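You operate a simulated robot arm through the tools that you are given. There is no shell and no other tool.

You are at the controls of a simulated robot arm. One attempt, no reset.

TASK
Set the slot sensor to light with the carriage at 80, and tighten it.
Fine: switch the test box on for the lamp and off after; the brass thumb screw holds the sensor.

The check looks at the end state, three seconds after you hand in, the way a careful person would. Anything else that was tipped, shoved, dropped, spilled or broken makes it a failure.

THE ROBOT
A 6-joint arm with a two-finger parallel gripper, fixed in place. Base frame: the origin is on the floor under the middle of its stand, x ahead of it, y to its left, z up. Readings come in cm, rad, newtons and seconds.
With the tool pointing down near the work surface it reaches from about 26 to 68 cm from the base axis. Its first joint turns from -1.152 to 1.152 rad. Payload 2.9 kg.
The tool frame sits at the grasp point between the pads (the TCP): z along the fingers, y along the line on which they close. The tips reach 3 cm beyond it. The gripper opens to 11 cm. The fingers are 2 cm wide and 1 cm thick; the gripper's body (4.8 by 11.2 cm) begins 5.5 cm behind the TCP.
Orientation is that of the tool frame in the base frame, as [roll, pitch, yaw] about the fixed x, y, z axes, in that order (R = Rz(yaw) Ry(pitch) Rx(roll)). With the fingers straight down and closing along the base's y, the tool's x points along the base's -x, its y along +y and its z along -z.

THE INTERFACE
- The arm moves only by the tool send_rows. Its argument "steps" is a list of rows, each an object of numbers (a shift or turn left out is 0, a gripper value left out holds the last): "x", "y", "z": the shift along the tool's x, y, z in cm; "wx", "wy", "wz": the turn, a rotation vector about the tool's x, y, z in rad. In form: [{"x": .., "y": .., "z": .., "wx": .., "wy": .., "wz": ..}, ...]. A call has 1 to 20 rows; each row is the pose to reach, as a shift and turn from the pose commanded when the call began, along the tool's axes at that moment. "hand" is the opening in per cent of the stroke, from 0 (shut) to 100 (fully open), set as the call begins (left out, the last holds). A row lasts 0.2 s, in which the tool goes at most 5 cm and 0.15 rad; a call with a longer step from one row to the next is refused whole, and so is a gripper value outside its range. Where a pose cannot be reached the arm comes as near as it can. A force on the tool above 60 N (or 10 N above the force at the start of the call, whichever is more), or a blocked arm, ends the call early, and 0.2 s more pass. The fingers move at their own pace (about 10.8 cm/s each) and stop on an object; they squeeze with about 39 N. The grip force told is the motor's: it shows also when the fingers shut on nothing. Time passes only in rows, and 0.2 s behind the last, so rows that repeat a pose let the fingers close. The reply holds the time, the measured pose of the TCP, the force on the tool along the base axes, the opening and the grip force, in the units named above and with some noise, with the torque about the TCP (base axes, N m) and any sound that the robot's microphone picked up, and new pictures: "views" is both (left out), scene, wrist or none.
- Cameras (640 x 400 px; columns grow to the right, rows downward): "scene" is fixed at [7.73, 45.84, 138.15]; the picture's right is [-0.63, -0.78, 0.00], its down [-0.50, 0.40, -0.77] and it looks along [0.60, -0.48, -0.64] (base axes); focal length 266 px, centre (320, 200). "wrist" rides on the gripper at [7.2, 1.7, -10.3] in the tool frame; the picture's right is [-0.23, 0.97, 0.00], its down [-0.76, -0.18, -0.62] and it looks along [-0.61, -0.14, 0.78] (tool axes); focal length 222 px, centre (320, 200). There is no depth. A picture from a camera that has moved, and an enlarged one, comes with that camera's place and axes in the base frame and with its lens. The place of the scene camera against the robot may be out by one fixed shift of up to 1.8 cm in any direction.
- close_up(camera, box): a new picture of the part [left, top, right, bottom] of that camera's present view, enlarged. No time passes.
- finish_job(): hands the job in; it is judged then, once.

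Places have to be worked out from the pictures, the camera data and where the tool is seen. Open the gripper and draw the arm clear of the work before you hand the job in, unless the task says otherwise.

The tools are called after "Emit:" as a command line: name --argument value ..., lists and objects as JSON in quotes. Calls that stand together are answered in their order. send_rows: Moves the arm, as the interface text tells. Its arguments: {"type":"object","properties":{"steps":{"type":"array"},"hand":{"type":"number"},"views":{"type":"string","enum":["both","scene","wrist","none"]}},"required":["steps"]} The other tools are called the same way: close_up (camera, box) takes an enlarged picture of a part of a camera's view; finish_job () hands the job in.

At the start:

```text
t: 0.0
ee_pos: [37.1, -2.56, 117.15]
tool_rot: [-3.14, 0.0, -3.142]
wrist_force: [-0.8, 0.7, 0.3]
wrist_torque: [-0.02, 0.0, 0.0]
gripper_width: 11.01
grip_force: 0.1
```

scene: 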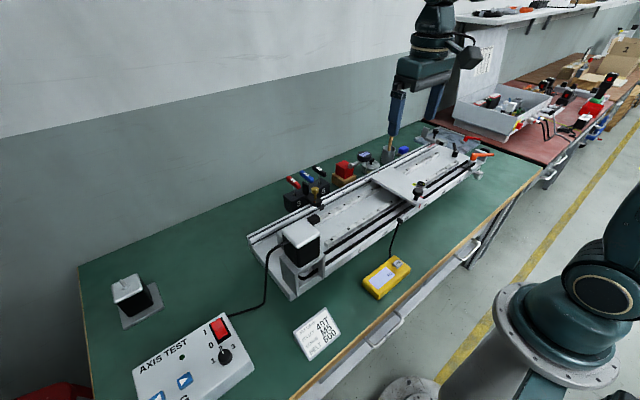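
wrist: 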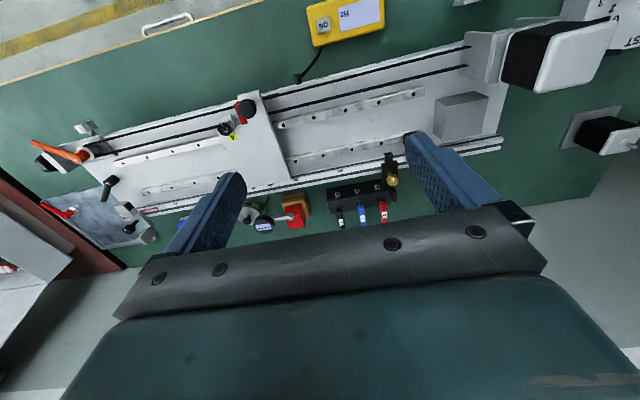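

I'll begin by looking at the scene closely before moving: the linear axis, sensor, scale, and test box.

Emit:
close_up --camera "scene" --box '[240, 120, 500, 300]'

Emit:
close_up --camera "scene" --box '[80, 260, 360, 400]'

Emit:
close_up --camera "wrist" --box '[30, 80, 290, 260]'

Emit:
close_up --camera "wrist" --box '[240, 60, 520, 240]'

```text
2.22 times, centred on (370, 210) of scene
camera zoom: at [7.73, 45.84, 138.15], right [-0.63, -0.78, 0.0], down [-0.5, 0.4, -0.77], along [0.6, -0.48, -0.64], focal length 592 px, centre (209, 178)
```

zoom: 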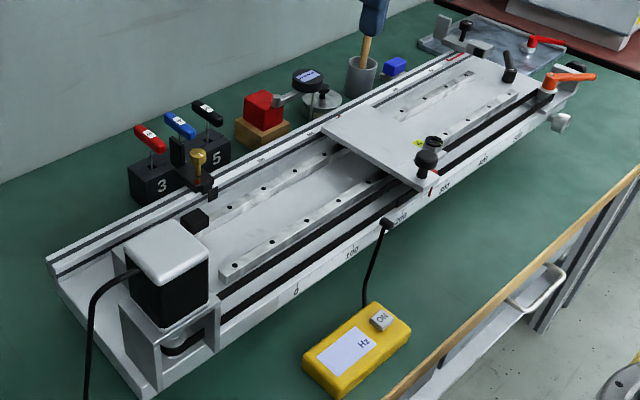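

```text
2.29 times, centred on (220, 330) of scene
camera zoom: at [7.73, 45.84, 138.15], right [-0.63, -0.78, 0.0], down [-0.5, 0.4, -0.77], along [0.6, -0.48, -0.64], focal length 609 px, centre (549, -97)
```

zoom: 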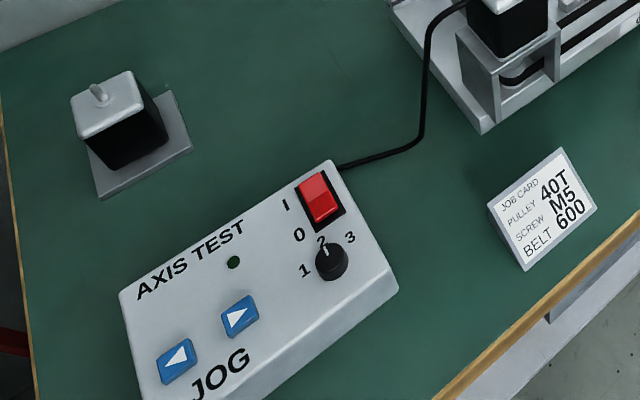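

```text
2.22 times, centred on (160, 170) of wrist
camera zoom: at [29.86, -0.6, 127.4], right [0.23, 0.97, 0.0], down [0.76, -0.18, 0.62], along [0.61, -0.14, -0.78], focal length 494 px, centre (676, 267)
```

zoom: 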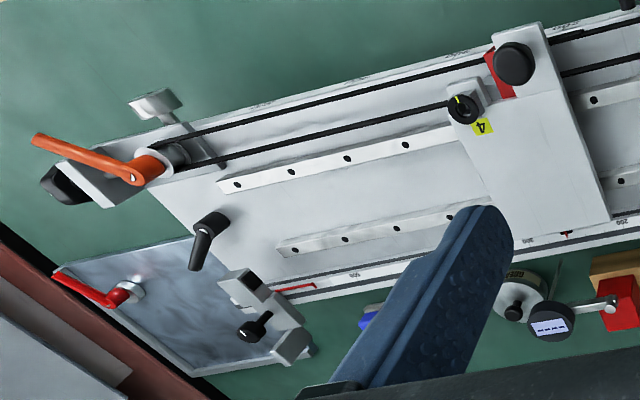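

```text
2.22 times, centred on (380, 150) of wrist
camera zoom: at [29.86, -0.6, 127.4], right [0.23, 0.97, 0.0], down [0.76, -0.18, 0.62], along [0.61, -0.14, -0.78], focal length 494 px, centre (187, 311)
```

zoom: 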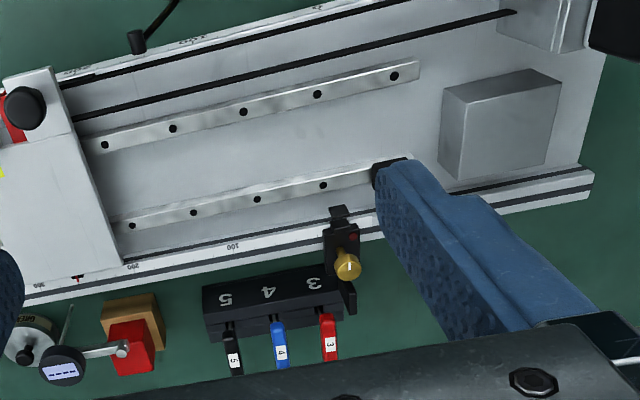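

The brass screw triangulates to about (57.4, 8, 89.7), the test-box rocker to about (39, 46, 85). I move the arm to look at the sensor from nearer, keeping the tips well above it.

Emit:
send_rows --steps '[{"x": -2, "y": 2, "z": 3}, {"x": -4, "y": 4, "z": 6}, {"x": -6, "y": 6, "z": 9}, {"x": -8, "y": 8, "z": 12}, {"x": -10, "y": 9.6, "z": 15}, {"x": -10, "y": 9.6, "z": 17}]' --views "both"

```text
t: 1.4
ee_pos: [47.06, 7.19, 100.14]
tool_rot: [3.141, 0.002, 3.141]
wrist_force: [-0.1, -0.9, -0.8]
wrist_torque: [0.01, 0.02, 0.01]
gripper_width: 11.02
grip_force: 0.0
camera wrist: at [39.86, 8.99, 110.37], right [0.23, 0.97, 0.0], down [0.76, -0.18, 0.62], along [0.61, -0.14, -0.78], focal length 222 px, centre (320, 200)
```

scene: 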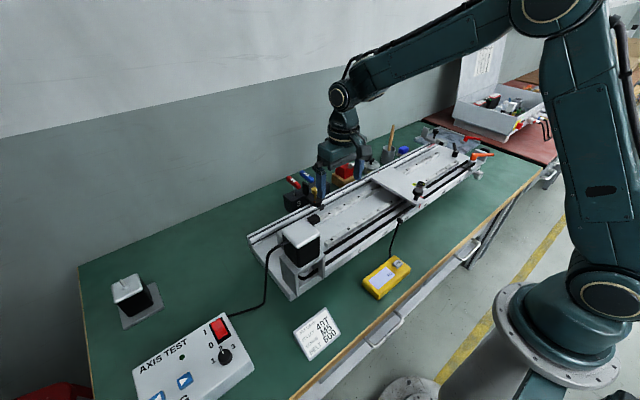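
wrist: 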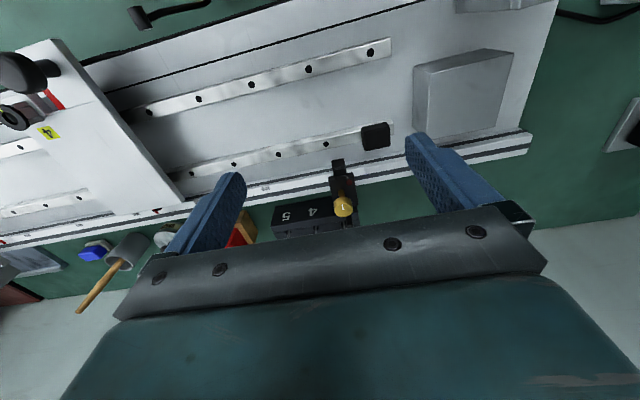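

Emit:
close_up --camera "wrist" --box '[230, 120, 430, 245]'

Emit:
close_up --camera "wrist" --box '[0, 40, 260, 250]'

```text
3.20 times, centred on (330, 182) of wrist
camera zoom: at [39.86, 8.99, 110.37], right [0.23, 0.97, 0.0], down [0.76, -0.18, 0.62], along [0.61, -0.14, -0.78], focal length 711 px, centre (288, 256)
```

zoom: 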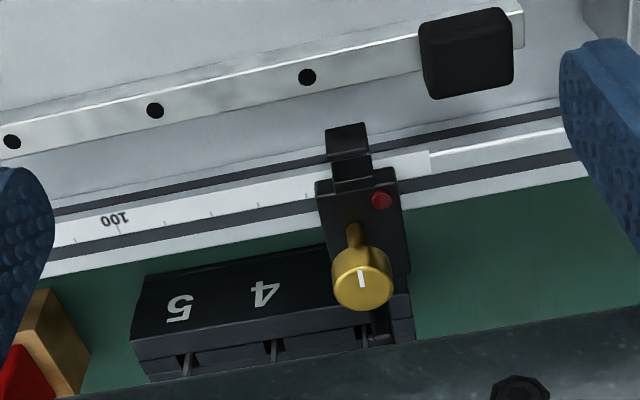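

```text
1.90 times, centred on (130, 145) of wrist
camera zoom: at [39.86, 8.99, 110.37], right [0.23, 0.97, 0.0], down [0.76, -0.18, 0.62], along [0.61, -0.14, -0.78], focal length 423 px, centre (682, 305)
```

zoom: 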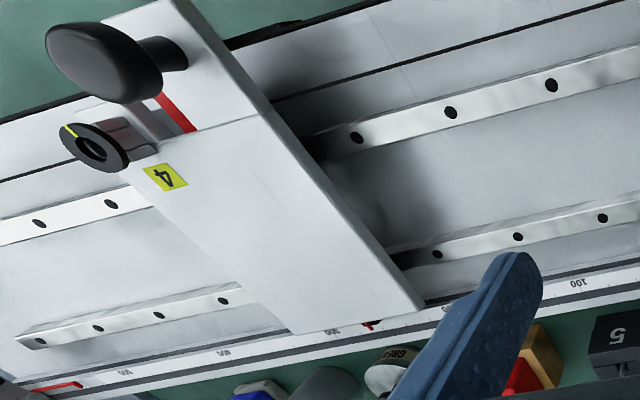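

The sensor sits near the zero end of the rear scale, lamp dark; the knob axis looks vertical. Next I look at the carriage pointer and its flag from a nearer place.

Emit:
send_rows --steps '[{"y": -5, "z": -2}, {"y": -10, "z": -2}, {"y": -15, "z": -2}, {"y": -20, "z": -2}, {"y": -22, "z": -2}, {"y": -22, "z": -2}]' --views "wrist"

```text
refused: row 1 steps farther than a row can; nothing moved
```

Emit:
send_rows --steps '[{"y": -4, "z": -2}, {"y": -8, "z": -2}, {"y": -12, "z": -2}, {"y": -16, "z": -2}, {"y": -20, "z": -2}, {"y": -22, "z": -2}, {"y": -22, "z": -2}]' --views "wrist"

```text
t: 3.0
ee_pos: [46.9, -14.88, 102.21]
tool_rot: [-3.14, 0.0, 3.141]
wrist_force: [1.5, 0.3, -0.8]
wrist_torque: [0.0, 0.03, 0.03]
gripper_width: 10.97
grip_force: 0.1
camera wrist: at [39.77, -13.02, 112.42], right [0.23, 0.97, 0.0], down [0.76, -0.18, 0.62], along [0.61, -0.14, -0.78], focal length 222 px, centre (320, 200)
```

wrist: 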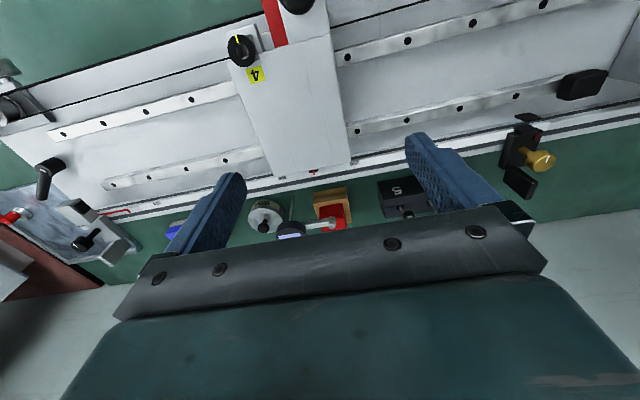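

Emit:
close_up --camera "wrist" --box '[240, 130, 400, 230]'

Emit:
close_up --camera "wrist" --box '[200, 0, 380, 180]'

Emit:
close_up --camera "wrist" --box '[470, 60, 610, 210]'

```text
4.00 times, centred on (320, 180) of wrist
camera zoom: at [39.77, -13.02, 112.42], right [0.23, 0.97, 0.0], down [0.76, -0.18, 0.62], along [0.61, -0.14, -0.78], focal length 888 px, centre (320, 280)
```

zoom: 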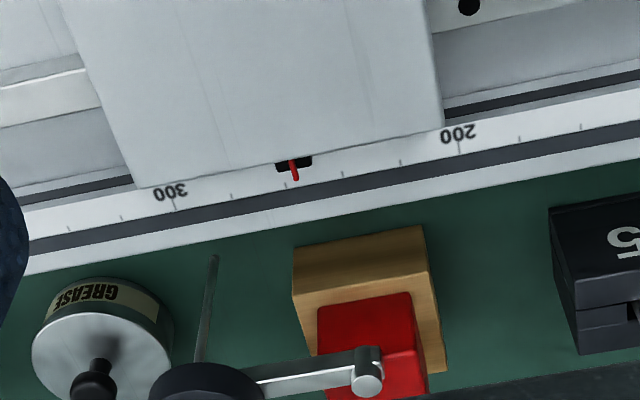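

```text
2.22 times, centred on (290, 90) of wrist
camera zoom: at [39.77, -13.02, 112.42], right [0.23, 0.97, 0.0], down [0.76, -0.18, 0.62], along [0.61, -0.14, -0.78], focal length 494 px, centre (387, 444)
```

zoom: 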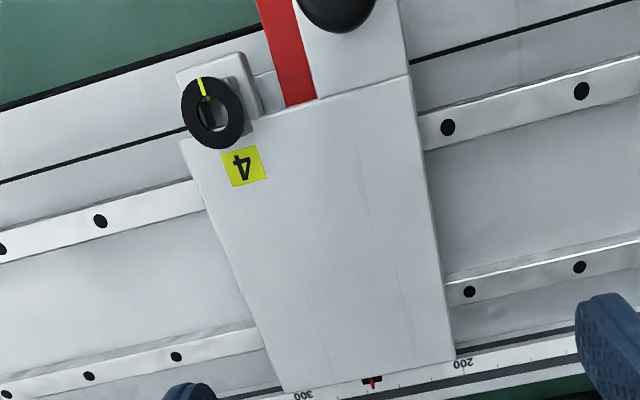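

```text
2.67 times, centred on (540, 135) of wrist
camera zoom: at [39.77, -13.02, 112.42], right [0.23, 0.97, 0.0], down [0.76, -0.18, 0.62], along [0.61, -0.14, -0.78], focal length 592 px, centre (-267, 373)
```

zoom: 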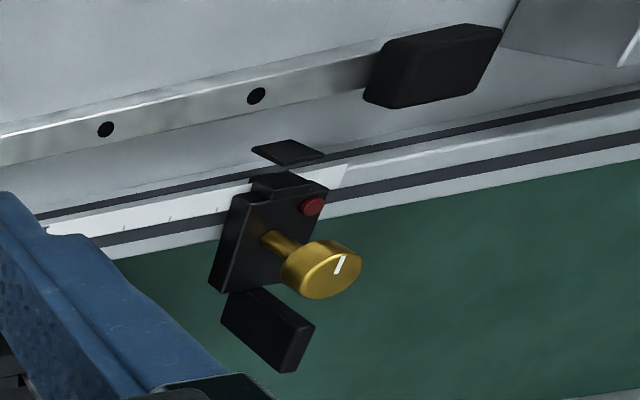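

The pointer reads about 258 on the scale, and a flag sits with it at the rear edge. Now I travel at a safe height over to the test box to look at it and at the reach there.

Emit:
send_rows --steps '[{"x": 1, "y": 3, "z": -3}, {"x": 2, "y": 7, "z": -4}, {"x": 3, "y": 11.5, "z": -4}, {"x": 4, "y": 16, "z": -4}, {"x": 5, "y": 20.5, "z": -4}, {"x": 6, "y": 25, "z": -4}, {"x": 7, "y": 29.5, "z": -4}, {"x": 8, "y": 34, "z": -4}, {"x": 9, "y": 38.5, "z": -4}, {"x": 10, "y": 43, "z": -4}, {"x": 11, "y": 47.5, "z": -4}, {"x": 12.5, "y": 52, "z": -4}, {"x": 14, "y": 56, "z": -2}, {"x": 15, "y": 60, "z": 0}, {"x": 15, "y": 62, "z": 2}, {"x": 15, "y": 62, "z": 2}]' --views "both"

```text
t: 6.4
ee_pos: [32.03, 47.19, 100.07]
tool_rot: [3.141, 0.001, -3.141]
wrist_force: [-0.1, -0.5, 1.1]
wrist_torque: [0.03, 0.0, -0.01]
gripper_width: 10.98
grip_force: 0.0
camera wrist: at [24.84, 49.09, 110.28], right [0.23, 0.97, 0.0], down [0.76, -0.18, 0.62], along [0.61, -0.14, -0.78], focal length 222 px, centre (320, 200)
```

scene: 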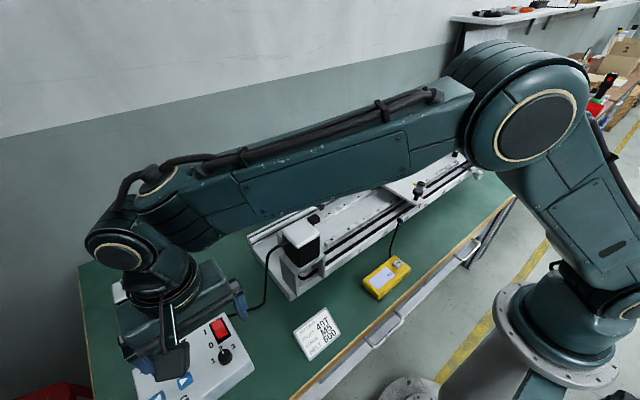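
wrist: 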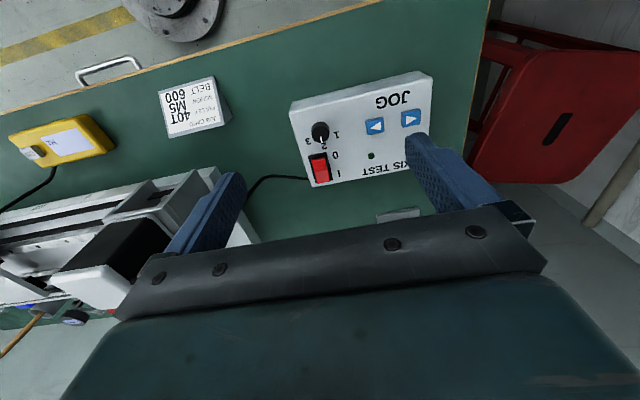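

Emit:
close_up --camera "wrist" --box '[270, 60, 450, 200]'

Emit:
close_up --camera "wrist" --box '[290, 110, 370, 190]'

Emit:
close_up --camera "wrist" --box '[0, 60, 240, 230]'

```text
2.86 times, centred on (360, 130) of wrist
camera zoom: at [24.84, 49.09, 110.28], right [0.23, 0.97, 0.0], down [0.76, -0.18, 0.62], along [0.61, -0.14, -0.78], focal length 635 px, centre (206, 400)
```

zoom: 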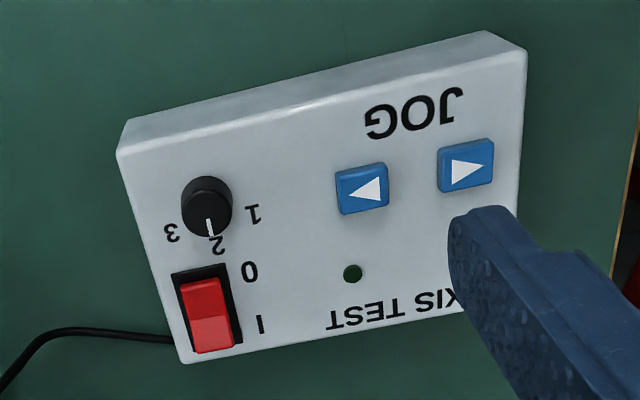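

```text
5.00 times, centred on (330, 150) of wrist
camera zoom: at [24.84, 49.09, 110.28], right [0.23, 0.97, 0.0], down [0.76, -0.18, 0.62], along [0.61, -0.14, -0.78], focal length 1111 px, centre (270, 450)
```

zoom: 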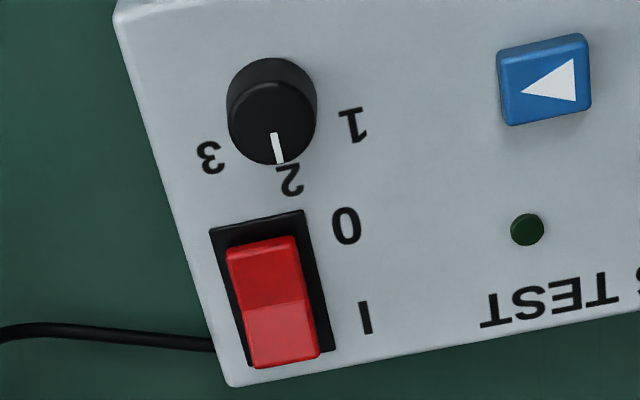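

```text
2.35 times, centred on (120, 145) of wrist
camera zoom: at [24.84, 49.09, 110.28], right [0.23, 0.97, 0.0], down [0.76, -0.18, 0.62], along [0.61, -0.14, -0.78], focal length 523 px, centre (791, 329)
```

zoom: 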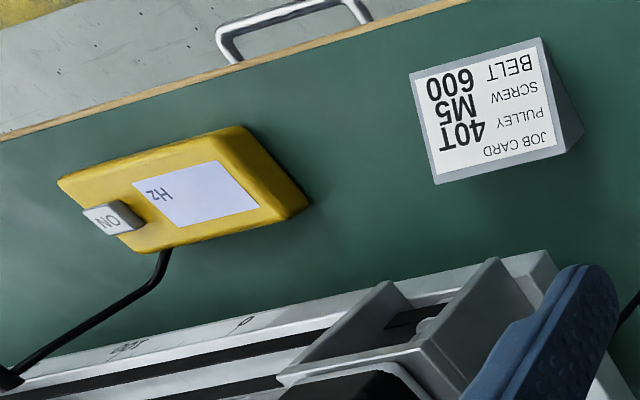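

The rocker is at 0, its I end toward the wall, and the box lamp is off. I shift sideways and lower for a stereo fix on the rocker height, closing the fingers for pressing.

Emit:
send_rows --steps '[{"x": -2, "y": -3, "z": 2}, {"x": -4, "y": -6, "z": 4}, {"x": -6, "y": -9, "z": 6}, {"x": -6, "y": -10, "z": 8}, {"x": -6, "y": -10, "z": 8}]' --hand 0 --views "wrist"

Emit:
close_up --camera "wrist" --box '[300, 60, 480, 200]'

```text
t: 7.6
ee_pos: [37.89, 37.26, 92.27]
tool_rot: [3.141, -0.001, 3.139]
wrist_force: [0.2, 0.4, 0.0]
wrist_torque: [-0.02, 0.01, 0.03]
gripper_width: 0.0
grip_force: 37.7
camera wrist: at [30.8, 38.96, 102.46], right [0.23, 0.97, 0.0], down [0.76, -0.18, 0.62], along [0.61, -0.14, -0.78], focal length 222 px, centre (320, 200)
```

wrist: 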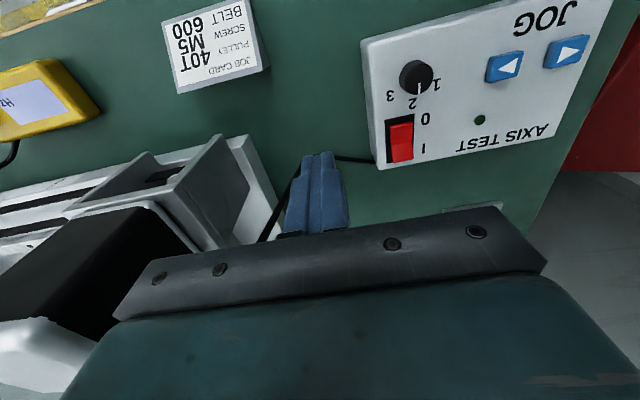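

```text
2.86 times, centred on (390, 130) of wrist
camera zoom: at [30.8, 38.96, 102.46], right [0.23, 0.97, 0.0], down [0.76, -0.18, 0.62], along [0.61, -0.14, -0.78], focal length 635 px, centre (120, 400)
```

zoom: 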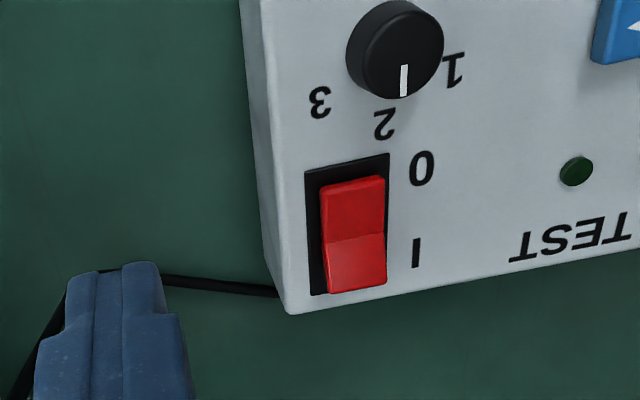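

Stereo gives the box top at z≈79.4 and the rocker's I half around (43.3, 44.9, 81.3). I move the closed fingertips above the I half and then come down gently.

Emit:
send_rows --steps '[{"x": -2, "y": 2.5, "z": 0}, {"x": -4, "y": 5, "z": 1}, {"x": -5.5, "y": 7.6, "z": 3}, {"x": -5.5, "y": 7.6, "z": 5}, {"x": -5.5, "y": 7.6, "z": 5}]' --views "wrist"

Emit:
close_up --camera "wrist" --box '[240, 100, 400, 240]'

```text
t: 8.8
ee_pos: [43.55, 44.86, 87.19]
tool_rot: [3.141, -0.001, -3.141]
wrist_force: [-0.1, -0.3, 0.8]
wrist_torque: [-0.03, 0.0, -0.02]
gripper_width: 0.01
grip_force: 37.7
camera wrist: at [36.4, 46.62, 97.39], right [0.23, 0.97, 0.0], down [0.76, -0.18, 0.62], along [0.61, -0.14, -0.78], focal length 222 px, centre (320, 200)
```

wrist: 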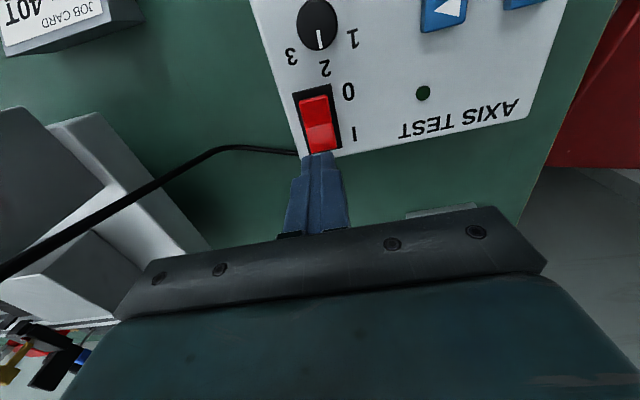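

```text
2.86 times, centred on (320, 170) of wrist
camera zoom: at [36.4, 46.62, 97.39], right [0.23, 0.97, 0.0], down [0.76, -0.18, 0.62], along [0.61, -0.14, -0.78], focal length 635 px, centre (320, 286)
```

zoom: 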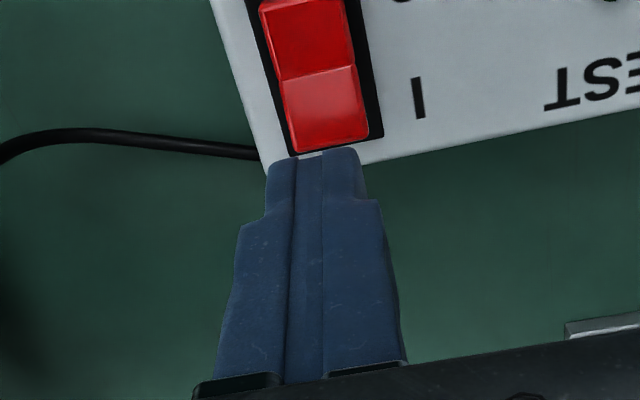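

The fingertips sit right above the I half (about (43.3, 45.1)). I lower slowly until the rocker tips over, relying on the force stop.

Emit:
send_rows --steps '[{"x": 0.2, "y": 0.2, "z": 1}, {"x": 0.2, "y": 0.2, "z": 2}, {"x": 0.2, "y": 0.2, "z": 2.5}, {"x": 0.2, "y": 0.2, "z": 2.9}, {"x": 0.2, "y": 0.2, "z": 3.2}, {"x": 0.2, "y": 0.2, "z": 3.5}, {"x": 0.2, "y": 0.2, "z": 3.8}]' --views "wrist"

Emit:
close_up --camera "wrist" --box '[240, 60, 440, 200]'

```text
t: 10.4
ee_pos: [43.38, 44.98, 83.6]
tool_rot: [3.138, 0.004, 3.141]
wrist_force: [-0.5, -3.4, 20.1]
wrist_torque: [-0.11, 0.19, 0.05]
gripper_width: 0.0
grip_force: 38.2
camera wrist: at [36.18, 46.83, 93.89], right [0.23, 0.97, 0.0], down [0.76, -0.18, 0.63], along [0.61, -0.14, -0.78], focal length 222 px, centre (320, 200)
```

wrist: 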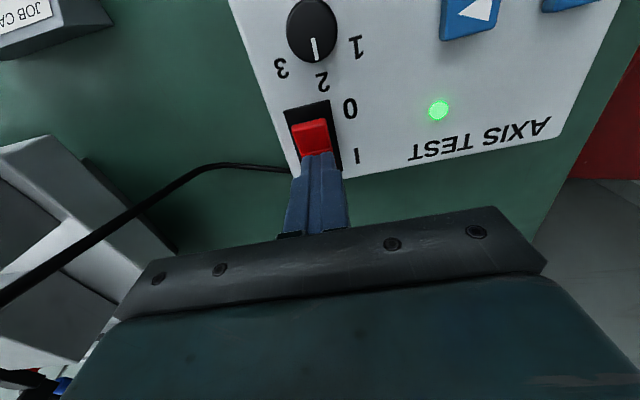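

```text
2.86 times, centred on (340, 130) of wrist
camera zoom: at [36.18, 46.83, 93.89], right [0.23, 0.97, 0.0], down [0.76, -0.18, 0.63], along [0.61, -0.14, -0.78], focal length 635 px, centre (263, 400)
```

zoom: 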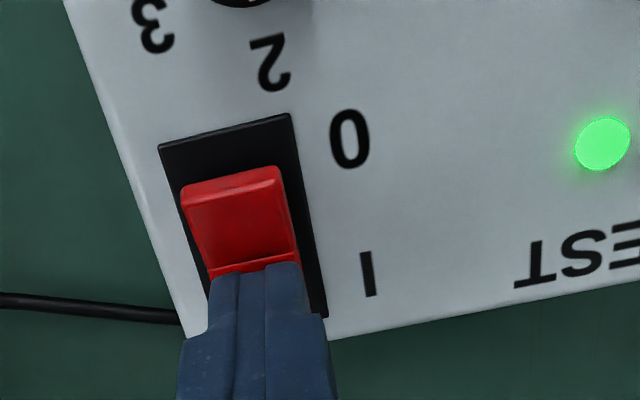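

The green lamp is on, so the box is powered. The left jog button is at about (37.5, 58.75, 80.1), at the edge of the reach, so I lift and go above it with the tool tilted outward by 0.2 rad.

Emit:
send_rows --steps '[{"z": -3}, {"z": -6}, {"x": 2.2, "y": 4.2, "z": -6}, {"x": 4.5, "y": 8.4, "z": -6, "wx": -0.084, "wy": -0.054}, {"x": 6.7, "y": 12.35, "z": -5, "wx": -0.168, "wy": -0.108}, {"x": 6.7, "y": 12.35, "z": -3.6, "wx": -0.168, "wy": -0.108}, {"x": 6.7, "y": 12.35, "z": -3.6, "wx": -0.168, "wy": -0.108}]' --views "both"

Emit:
close_up --camera "wrist" --box '[220, 80, 420, 220]'

```text
t: 12.0
ee_pos: [36.54, 57.55, 86.9]
tool_rot: [2.974, 0.109, 3.135]
wrist_force: [0.3, 0.3, -0.2]
wrist_torque: [0.03, 0.0, -0.01]
gripper_width: 0.0
grip_force: 37.2
camera wrist: at [28.3, 57.53, 96.49], right [0.22, 0.96, 0.19], down [0.69, -0.29, 0.66], along [0.69, -0.01, -0.72], focal length 222 px, centre (320, 200)
```

scene: 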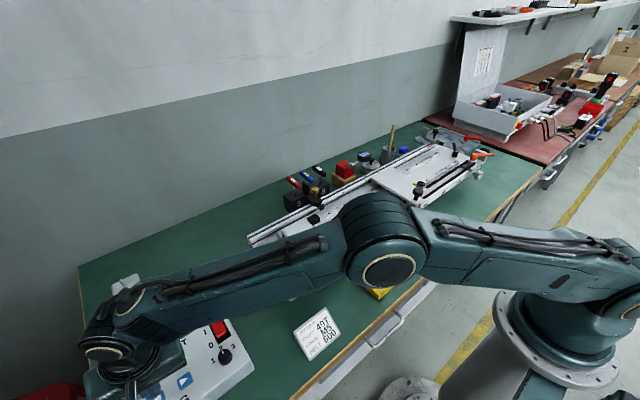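
wrist: 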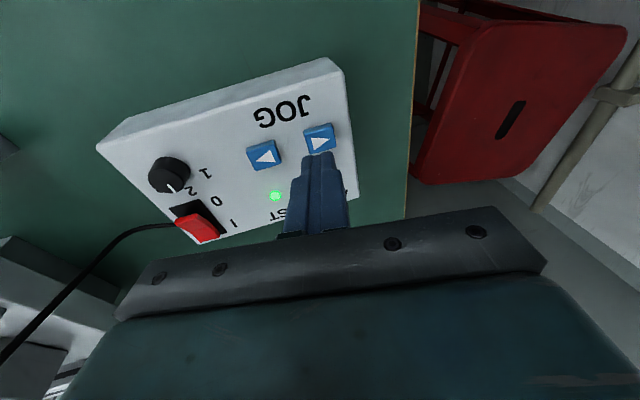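

```text
2.86 times, centred on (320, 150) of wrist
camera zoom: at [28.3, 57.53, 96.49], right [0.22, 0.96, 0.19], down [0.69, -0.29, 0.66], along [0.69, -0.01, -0.72], focal length 635 px, centre (320, 343)
```

zoom: 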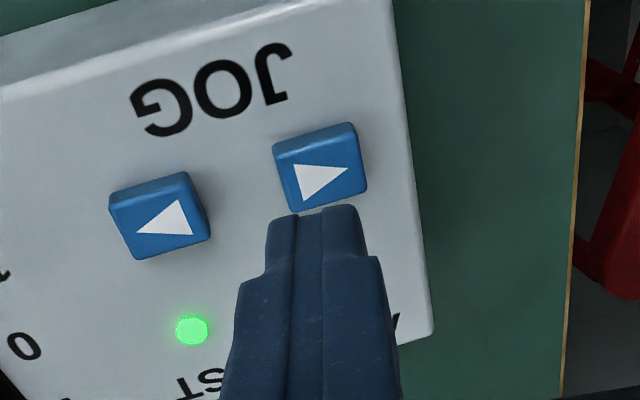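

The tips are in line with the left jog button along the tool axis (contact at about 4 cm ahead). I do one short press and release, then see how the carriage moved.

Emit:
send_rows --steps '[{"z": 2}, {"z": 3.4}, {"z": 3.8}, {"z": 4.1}, {"z": 4.3}, {"z": 3.0}]' --views "both"

Emit:
close_up --camera "scene" --box '[240, 120, 500, 300]'

```text
t: 13.4
ee_pos: [36.97, 57.73, 83.89]
tool_rot: [2.975, 0.105, 3.133]
wrist_force: [-0.1, 0.7, 0.0]
wrist_torque: [0.04, 0.03, -0.01]
gripper_width: 0.0
grip_force: 37.6
heard: click
camera wrist: at [28.7, 57.94, 93.45], right [0.22, 0.96, 0.19], down [0.69, -0.29, 0.66], along [0.69, -0.02, -0.73], focal length 222 px, centre (320, 200)
```

scene: 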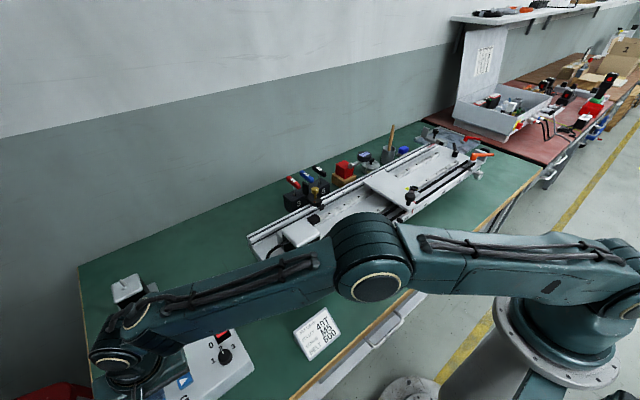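
wrist: 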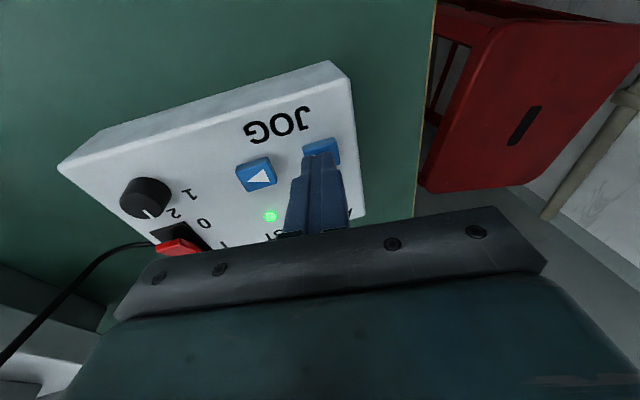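

```text
2.22 times, centred on (370, 210) of scene
camera zoom: at [7.73, 45.84, 138.15], right [-0.63, -0.78, 0.0], down [-0.5, 0.4, -0.77], along [0.6, -0.48, -0.64], focal length 592 px, centre (209, 178)
```

zoom: 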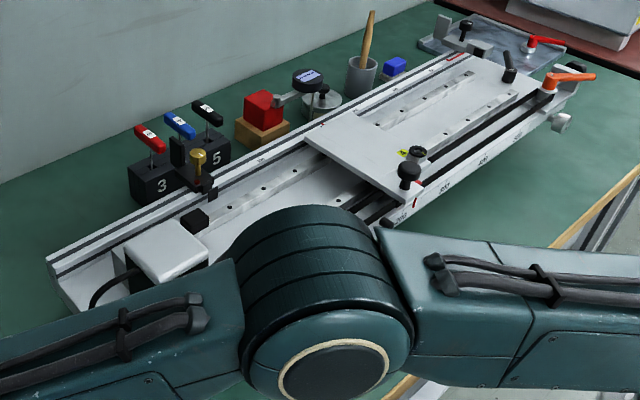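

The left button moves the carriage left, about 4 cm in that short press. I take a tighter measurement of the pointer before pressing again.

Emit:
close_up --camera "scene" --box '[300, 150, 400, 220]'

```text
5.71 times, centred on (350, 185) of scene
camera zoom: at [7.73, 45.84, 138.15], right [-0.63, -0.78, 0.0], down [-0.5, 0.4, -0.77], along [0.6, -0.48, -0.64], focal length 1522 px, centre (149, 286)
```

zoom: 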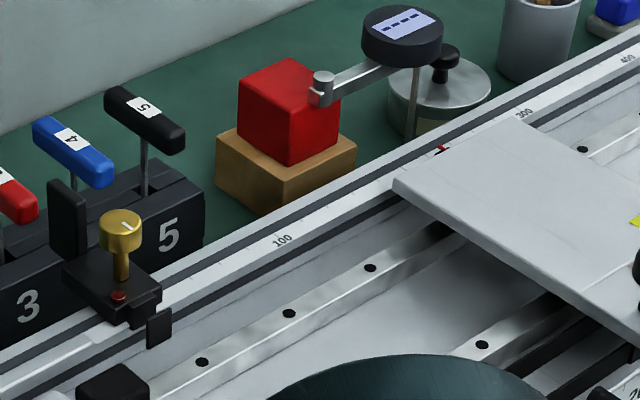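

The pointer now reads about 228, so the press moved it some 30 mm. I press again with 0.8 s of extra hold, which should land near 150.

Emit:
send_rows --steps '[{"z": 0.8}, {"z": 1.1}, {"z": 1.3}, {"z": 1.3}, {"z": 1.3}, {"z": 1.3}, {"z": 1.3}, {"z": 0.0}]' --views "none"

Emit:
close_up --camera "scene" --box '[300, 150, 400, 220]'

```text
t: 15.2
ee_pos: [36.88, 57.75, 83.73]
tool_rot: [2.977, 0.105, 3.133]
wrist_force: [-0.3, 0.1, 0.6]
wrist_torque: [0.0, 0.04, -0.01]
gripper_width: 0.0
grip_force: 37.4
heard: click
```

```text
5.71 times, centred on (350, 185) of scene
camera zoom: at [7.73, 45.84, 138.15], right [-0.63, -0.78, 0.0], down [-0.5, 0.4, -0.77], along [0.6, -0.48, -0.64], focal length 1522 px, centre (149, 286)
```

zoom: 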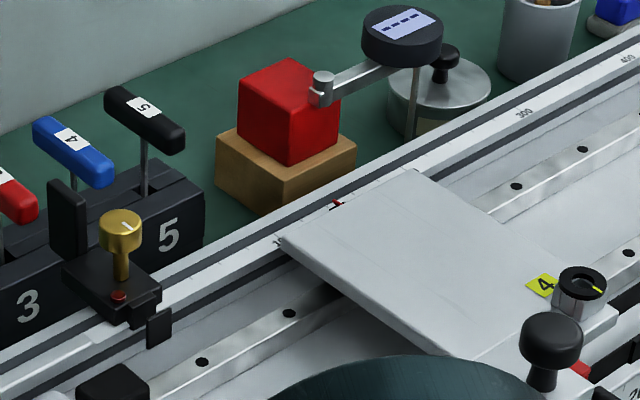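

Pointer now near 148; the jog speed is about 6.5 cm/s. I press with 0.4 s extra hold to come to about 90.

Emit:
send_rows --steps '[{"z": 0.8}, {"z": 1.1}, {"z": 1.3}, {"z": 1.3}, {"z": 1.3}, {"z": 0.0}]' --views "none"

Emit:
close_up --camera "scene" --box '[280, 165, 360, 221]'

```text
t: 16.6
ee_pos: [36.88, 57.78, 83.87]
tool_rot: [2.976, 0.106, 3.134]
wrist_force: [0.5, -0.5, 0.9]
wrist_torque: [0.0, 0.04, 0.0]
gripper_width: 0.02
grip_force: 37.4
heard: click
```

```text
7.14 times, centred on (320, 193) of scene
camera zoom: at [7.73, 45.84, 138.15], right [-0.63, -0.78, 0.0], down [-0.5, 0.4, -0.77], along [0.6, -0.48, -0.64], focal length 1902 px, centre (320, 250)
```

zoom: 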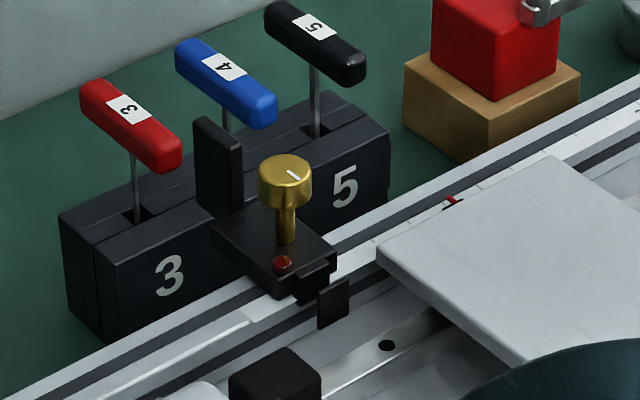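

By the scene view the pointer is between about 84 and 91, so I need a straight-on reading. I lift off, straighten the tool and bring the wrist camera to the pointer's y, well above the carriage knobs.

Emit:
send_rows --steps '[{"x": -0.43, "y": 0.68, "z": -3.97}, {"x": -0.87, "y": 1.36, "z": -7.94}, {"x": -1.3, "y": 2.03, "z": -11.9}, {"x": -1.73, "y": 2.71, "z": -15.88}, {"x": -2.45, "y": -1.82, "z": -16.58, "wx": 0.084, "wy": 0.054}, {"x": -3.16, "y": -6.36, "z": -17.27, "wx": 0.168, "wy": 0.108}, {"x": -3.88, "y": -10.89, "z": -17.97, "wx": 0.168, "wy": 0.108}, {"x": -4.59, "y": -15.43, "z": -18.66, "wx": 0.168, "wy": 0.108}, {"x": -5.3, "y": -19.96, "z": -19.36, "wx": 0.168, "wy": 0.108}, {"x": -6.02, "y": -24.49, "z": -20.06, "wx": 0.168, "wy": 0.108}, {"x": -6.73, "y": -29.03, "z": -20.75, "wx": 0.168, "wy": 0.108}, {"x": -7.45, "y": -33.56, "z": -21.45, "wx": 0.168, "wy": 0.108}, {"x": -8.16, "y": -38.1, "z": -22.14, "wx": 0.168, "wy": 0.108}, {"x": -8.87, "y": -42.63, "z": -22.84, "wx": 0.168, "wy": 0.108}, {"x": -9.59, "y": -47.16, "z": -23.54, "wx": 0.168, "wy": 0.108}, {"x": -10.3, "y": -51.7, "z": -24.23, "wx": 0.168, "wy": 0.108}, {"x": -11.02, "y": -56.23, "z": -24.93, "wx": 0.168, "wy": 0.108}, {"x": -11.02, "y": -56.23, "z": -24.93, "wx": 0.168, "wy": 0.108}]' --views "both"

Emit:
close_up --camera "wrist" --box '[260, 110, 400, 200]'

```text
t: 19.0
ee_pos: [41.28, 28.78, 100.25]
tool_rot: [3.116, 0.013, -3.1]
wrist_force: [0.2, 19.6, -6.9]
wrist_torque: [0.15, -0.05, -0.19]
gripper_width: 0.0
grip_force: 37.6
stopped in row 11: the force on the tool passed its limit at 97 N (the readings are from after the stop); the commanded pose is now the measured one
camera wrist: at [33.93, 30.0, 110.42], right [0.19, 0.98, 0.03], down [0.76, -0.16, 0.63], along [0.62, -0.09, -0.78], focal length 222 px, centre (320, 200)
```

scene: 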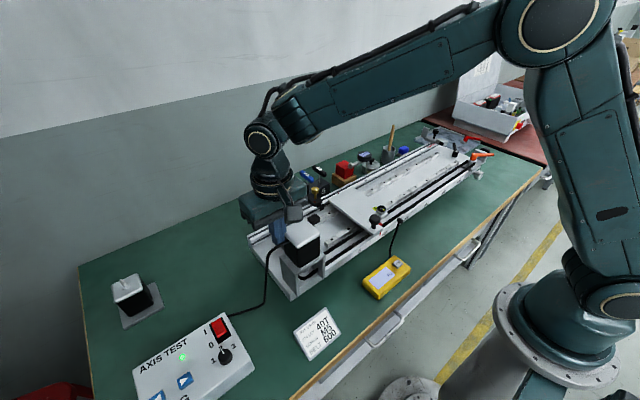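
wrist: 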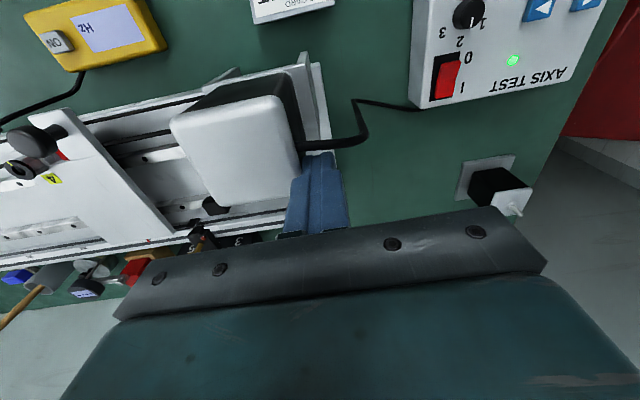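

```text
4.44 times, centred on (330, 155) of wrist
camera zoom: at [33.93, 30.0, 110.42], right [0.19, 0.98, 0.03], down [0.76, -0.16, 0.63], along [0.62, -0.09, -0.78], focal length 987 px, centre (276, 400)
```

zoom: 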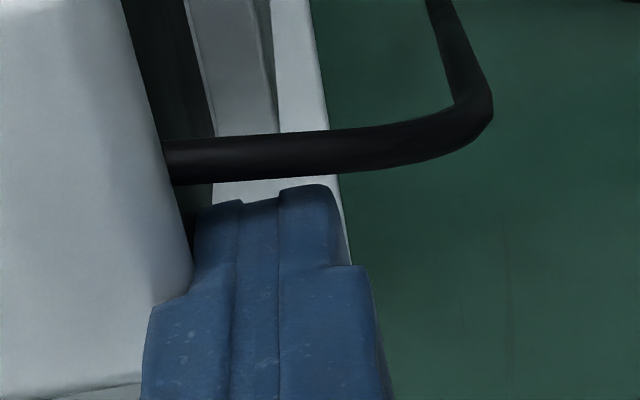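

The fingertips bumped the motor's side — it is taller than I judged. I back off at once, rise, and check that nothing was shifted.

Emit:
send_rows --steps '[{"y": 1.5}, {"y": 2, "z": -4}, {"y": 2, "z": -8}, {"y": 2, "z": -10}]' --views "both"

Emit:
close_up --camera "scene" --box '[240, 120, 500, 300]'

```text
t: 20.0
ee_pos: [41.19, 30.19, 110.37]
tool_rot: [3.116, 0.012, -3.105]
wrist_force: [0.4, 0.0, -0.8]
wrist_torque: [0.0, 0.01, -0.01]
gripper_width: 0.0
grip_force: 37.5
camera wrist: at [33.84, 31.52, 120.6], right [0.19, 0.98, 0.03], down [0.76, -0.17, 0.63], along [0.62, -0.1, -0.78], focal length 222 px, centre (320, 200)
```

scene: 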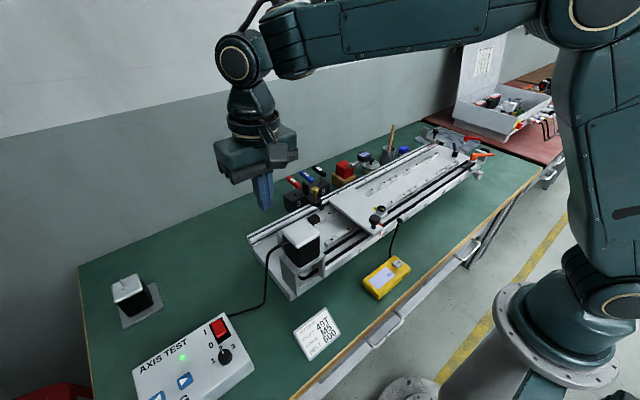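
wrist: 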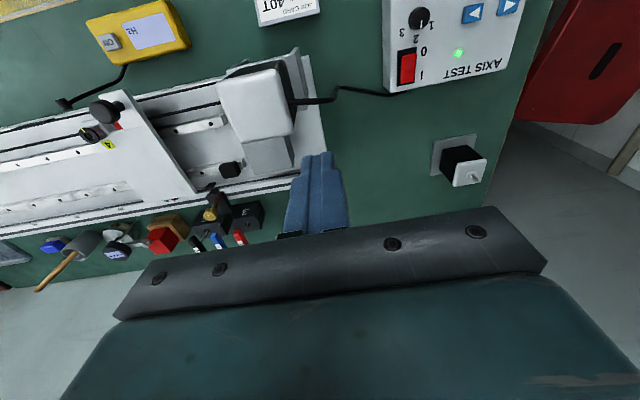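

```text
2.22 times, centred on (370, 210) of scene
camera zoom: at [7.73, 45.84, 138.15], right [-0.63, -0.78, 0.0], down [-0.5, 0.4, -0.77], along [0.6, -0.48, -0.64], focal length 592 px, centre (209, 178)
```

zoom: 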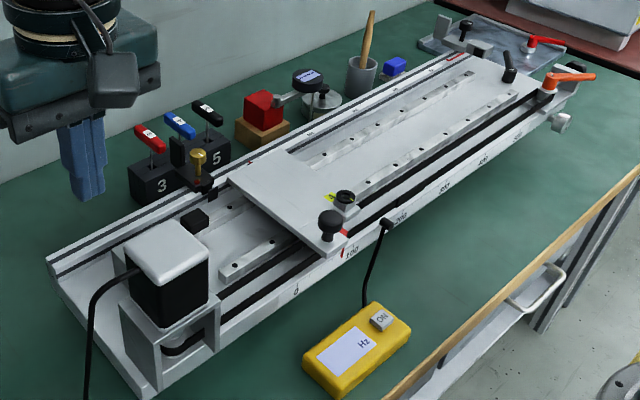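

The motor and axis show no shift against the first picture. I correct the small tool rotation and go at this greater height to look straight on at the pointer.

Emit:
send_rows --steps '[{"y": -4, "wx": 0.0256, "wy": 0.012, "wz": 0.0366}, {"x": -1, "y": -8.5, "wx": 0.0256, "wy": 0.012, "wz": 0.0366}, {"x": -2, "y": -13, "wx": 0.0256, "wy": 0.012, "wz": 0.0366}, {"x": -3, "y": -17.5, "wx": 0.0256, "wy": 0.012, "wz": 0.0366}, {"x": -4, "y": -22, "wx": 0.0256, "wy": 0.012, "wz": 0.0366}, {"x": -4.5, "y": -26.5, "z": 1, "wx": 0.0256, "wy": 0.012, "wz": 0.0366}, {"x": -4.5, "y": -31, "z": 2, "wx": 0.0256, "wy": 0.012, "wz": 0.0366}, {"x": -4.5, "y": -32.5, "z": 6, "wx": 0.0256, "wy": 0.012, "wz": 0.0366}, {"x": -4.5, "y": -32.5, "z": 6, "wx": 0.0256, "wy": 0.012, "wz": 0.0366}]' --views "wrist"

Emit:
close_up --camera "wrist" --box '[270, 130, 410, 220]'

```text
t: 22.0
ee_pos: [46.96, -1.99, 103.6]
tool_rot: [-3.14, -0.001, 3.141]
wrist_force: [-0.3, -0.8, 0.2]
wrist_torque: [0.02, -0.02, 0.03]
gripper_width: 0.02
grip_force: 37.4
camera wrist: at [39.8, -0.14, 113.81], right [0.23, 0.97, 0.0], down [0.76, -0.18, 0.62], along [0.61, -0.14, -0.78], focal length 222 px, centre (320, 200)
```

wrist: 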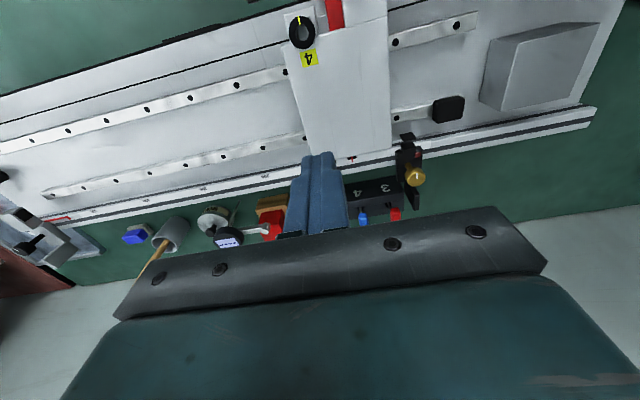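

```text
4.44 times, centred on (340, 175) of wrist
camera zoom: at [39.8, -0.14, 113.81], right [0.23, 0.97, 0.0], down [0.76, -0.18, 0.62], along [0.61, -0.14, -0.78], focal length 987 px, centre (231, 311)
```

zoom: 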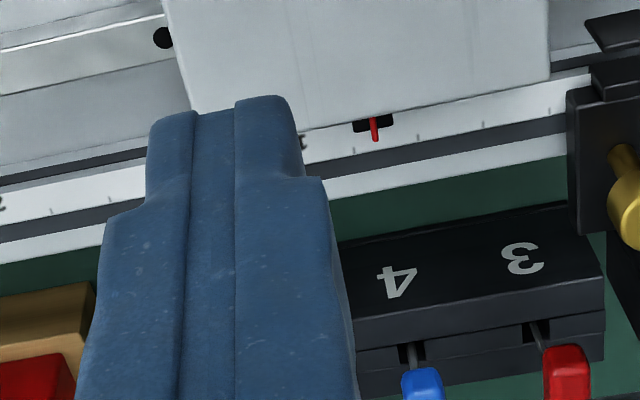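

Straight on, the pointer reads about 73–74 (ticks every 20, the 80 tick just left of it), so it is a few mm past 80. I take a high-zoom scene picture here as the calibration for fine taps back.

Emit:
close_up --camera "scene" --box '[310, 175, 358, 205]'

Emit:
close_up --camera "wrist" --box '[330, 135, 410, 185]'

```text
13.33 times, centred on (334, 190) of scene
camera zoom: at [7.73, 45.84, 138.15], right [-0.63, -0.78, 0.0], down [-0.5, 0.4, -0.77], along [0.6, -0.48, -0.64], focal length 3551 px, centre (133, 333)
```

zoom: 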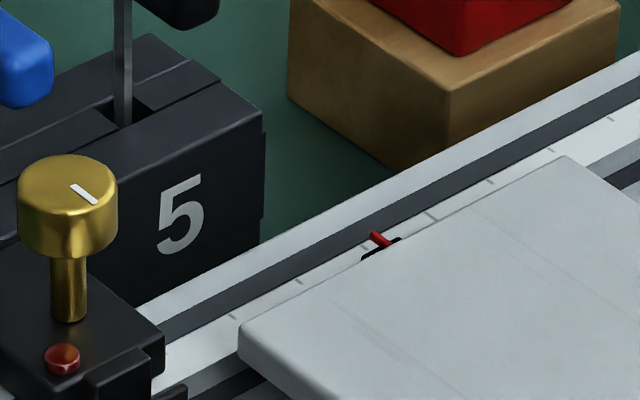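

```text
8.00 times, centred on (370, 160) of wrist
camera zoom: at [39.8, -0.14, 113.81], right [0.23, 0.97, 0.0], down [0.76, -0.18, 0.62], along [0.61, -0.14, -0.78], focal length 1777 px, centre (-80, 520)
```

zoom: 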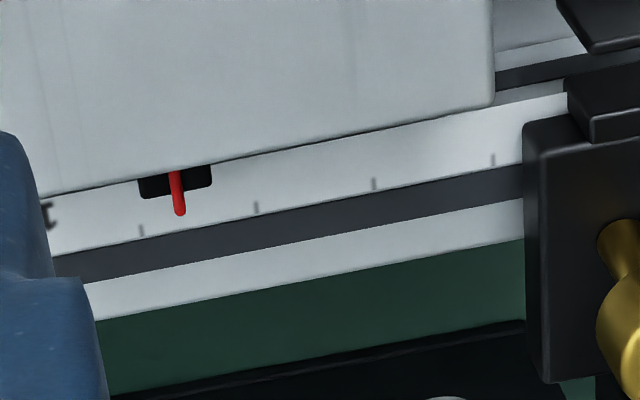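

At the same y the pointer reads 73.4 (allowing for its height above the scale). The pointer tip sits at x=375 in this scene zoom, so 80 should be at about x≈396. I travel back over the motor with ample height to the right jog button.

Emit:
send_rows --steps '[{"z": -3}, {"x": 0.8, "y": 4.5, "z": -4}, {"x": 1.6, "y": 9, "z": -4}, {"x": 2.4, "y": 13.7, "z": -4}, {"x": 3.2, "y": 18.4, "z": -4}, {"x": 4, "y": 23.1, "z": -4}, {"x": 4.8, "y": 27.8, "z": -4}, {"x": 5.6, "y": 32.5, "z": -4}, {"x": 6.4, "y": 37.2, "z": -4}, {"x": 7.2, "y": 41.9, "z": -4}, {"x": 8, "y": 46.6, "z": -2}, {"x": 8.8, "y": 51.3, "z": 0}, {"x": 9.46, "y": 55.94, "z": 1}, {"x": 9.46, "y": 55.94, "z": 5}, {"x": 9.46, "y": 55.94, "z": 9.5}, {"x": 9.46, "y": 55.94, "z": 14}, {"x": 9.46, "y": 55.94, "z": 16.5}, {"x": 9.46, "y": 55.94, "z": 16.5}]' --views "wrist"

Emit:
close_up --camera "wrist" --box '[230, 80, 430, 220]'

```text
refused: row 11 steps farther than a row can; nothing moved
```

```text
2.86 times, centred on (330, 150) of wrist
camera zoom: at [39.8, -0.14, 113.81], right [0.23, 0.97, 0.0], down [0.76, -0.18, 0.62], along [0.61, -0.14, -0.78], focal length 635 px, centre (291, 343)
```

zoom: 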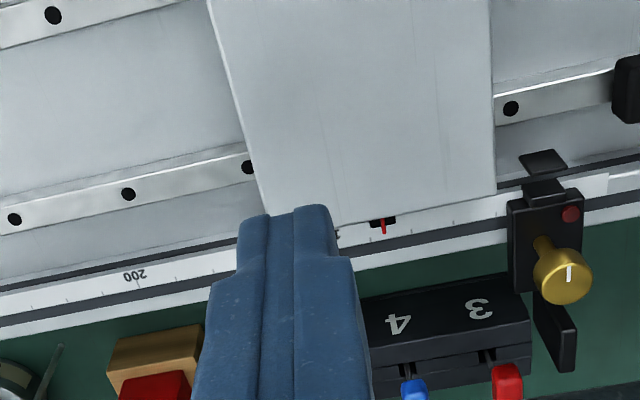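

One row was too long; I resend with shorter descending steps.

Emit:
send_rows --steps '[{"z": -3}, {"x": 0.8, "y": 4.5, "z": -4}, {"x": 1.6, "y": 9, "z": -4}, {"x": 2.4, "y": 13.7, "z": -4}, {"x": 3.2, "y": 18.4, "z": -4}, {"x": 4, "y": 23.1, "z": -4}, {"x": 4.8, "y": 27.8, "z": -4}, {"x": 5.6, "y": 32.5, "z": -4}, {"x": 6.4, "y": 37.2, "z": -4}, {"x": 7.2, "y": 41.9, "z": -4}, {"x": 8, "y": 46.2, "z": -2.5}, {"x": 8.8, "y": 50.5, "z": -1}, {"x": 9.46, "y": 54.5, "z": 1}, {"x": 9.46, "y": 55.94, "z": 5}, {"x": 9.46, "y": 55.94, "z": 9.5}, {"x": 9.46, "y": 55.94, "z": 14}, {"x": 9.46, "y": 55.94, "z": 16.5}, {"x": 9.46, "y": 55.94, "z": 16.5}]' --views "wrist"

Emit:
close_up --camera "wrist" --box '[230, 80, 430, 220]'

```text
t: 25.8
ee_pos: [37.35, 53.94, 86.96]
tool_rot: [-3.14, -0.002, -3.141]
wrist_force: [0.3, -1.2, -0.4]
wrist_torque: [0.02, -0.01, 0.01]
gripper_width: 0.0
grip_force: 37.8
camera wrist: at [30.22, 55.75, 97.26], right [0.23, 0.97, 0.0], down [0.76, -0.18, 0.62], along [0.61, -0.14, -0.78], focal length 222 px, centre (320, 200)
```

wrist: 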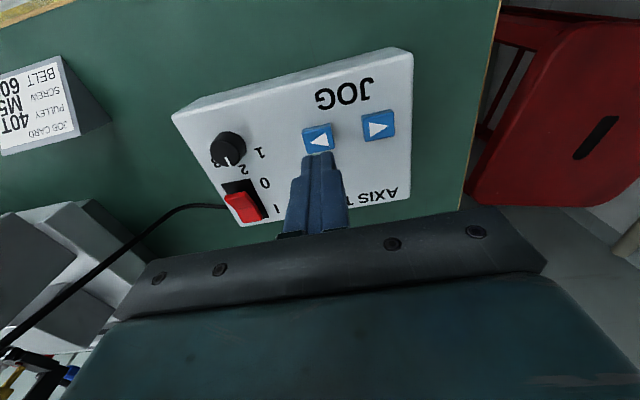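

```text
2.86 times, centred on (330, 150) of wrist
camera zoom: at [30.22, 55.75, 97.26], right [0.23, 0.97, 0.0], down [0.76, -0.18, 0.62], along [0.61, -0.14, -0.78], focal length 635 px, centre (291, 343)
```

zoom: 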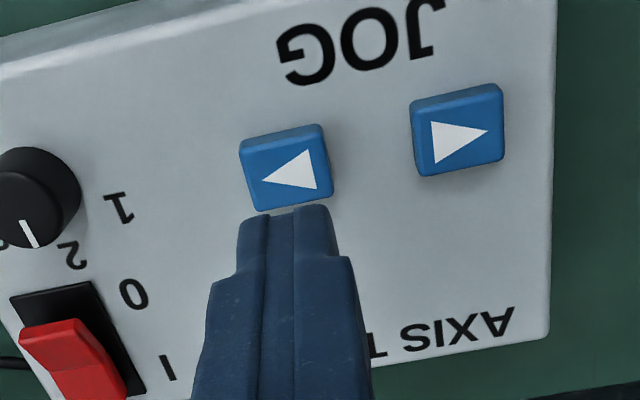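

I'm above the right button. First a shallow dip to find the click depth with minimal run time.

Emit:
send_rows --steps '[{"z": 2.5}, {"z": 3.4}, {"z": 3.8}, {"z": 3.0}]' --views "none"

Emit:
close_up --camera "scene" --box '[310, 175, 358, 205]'

```text
t: 26.8
ee_pos: [37.34, 54.01, 83.97]
tool_rot: [-3.138, -0.002, -3.141]
wrist_force: [-0.8, 0.9, -0.2]
wrist_torque: [-0.01, -0.03, -0.02]
gripper_width: 0.02
grip_force: 37.4
```

```text
13.33 times, centred on (334, 190) of scene
camera zoom: at [7.73, 45.84, 138.15], right [-0.63, -0.78, 0.0], down [-0.5, 0.4, -0.77], along [0.6, -0.48, -0.64], focal length 3551 px, centre (133, 333)
```

zoom: 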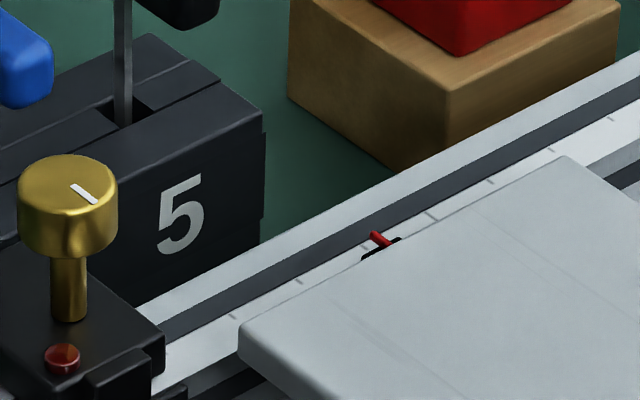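

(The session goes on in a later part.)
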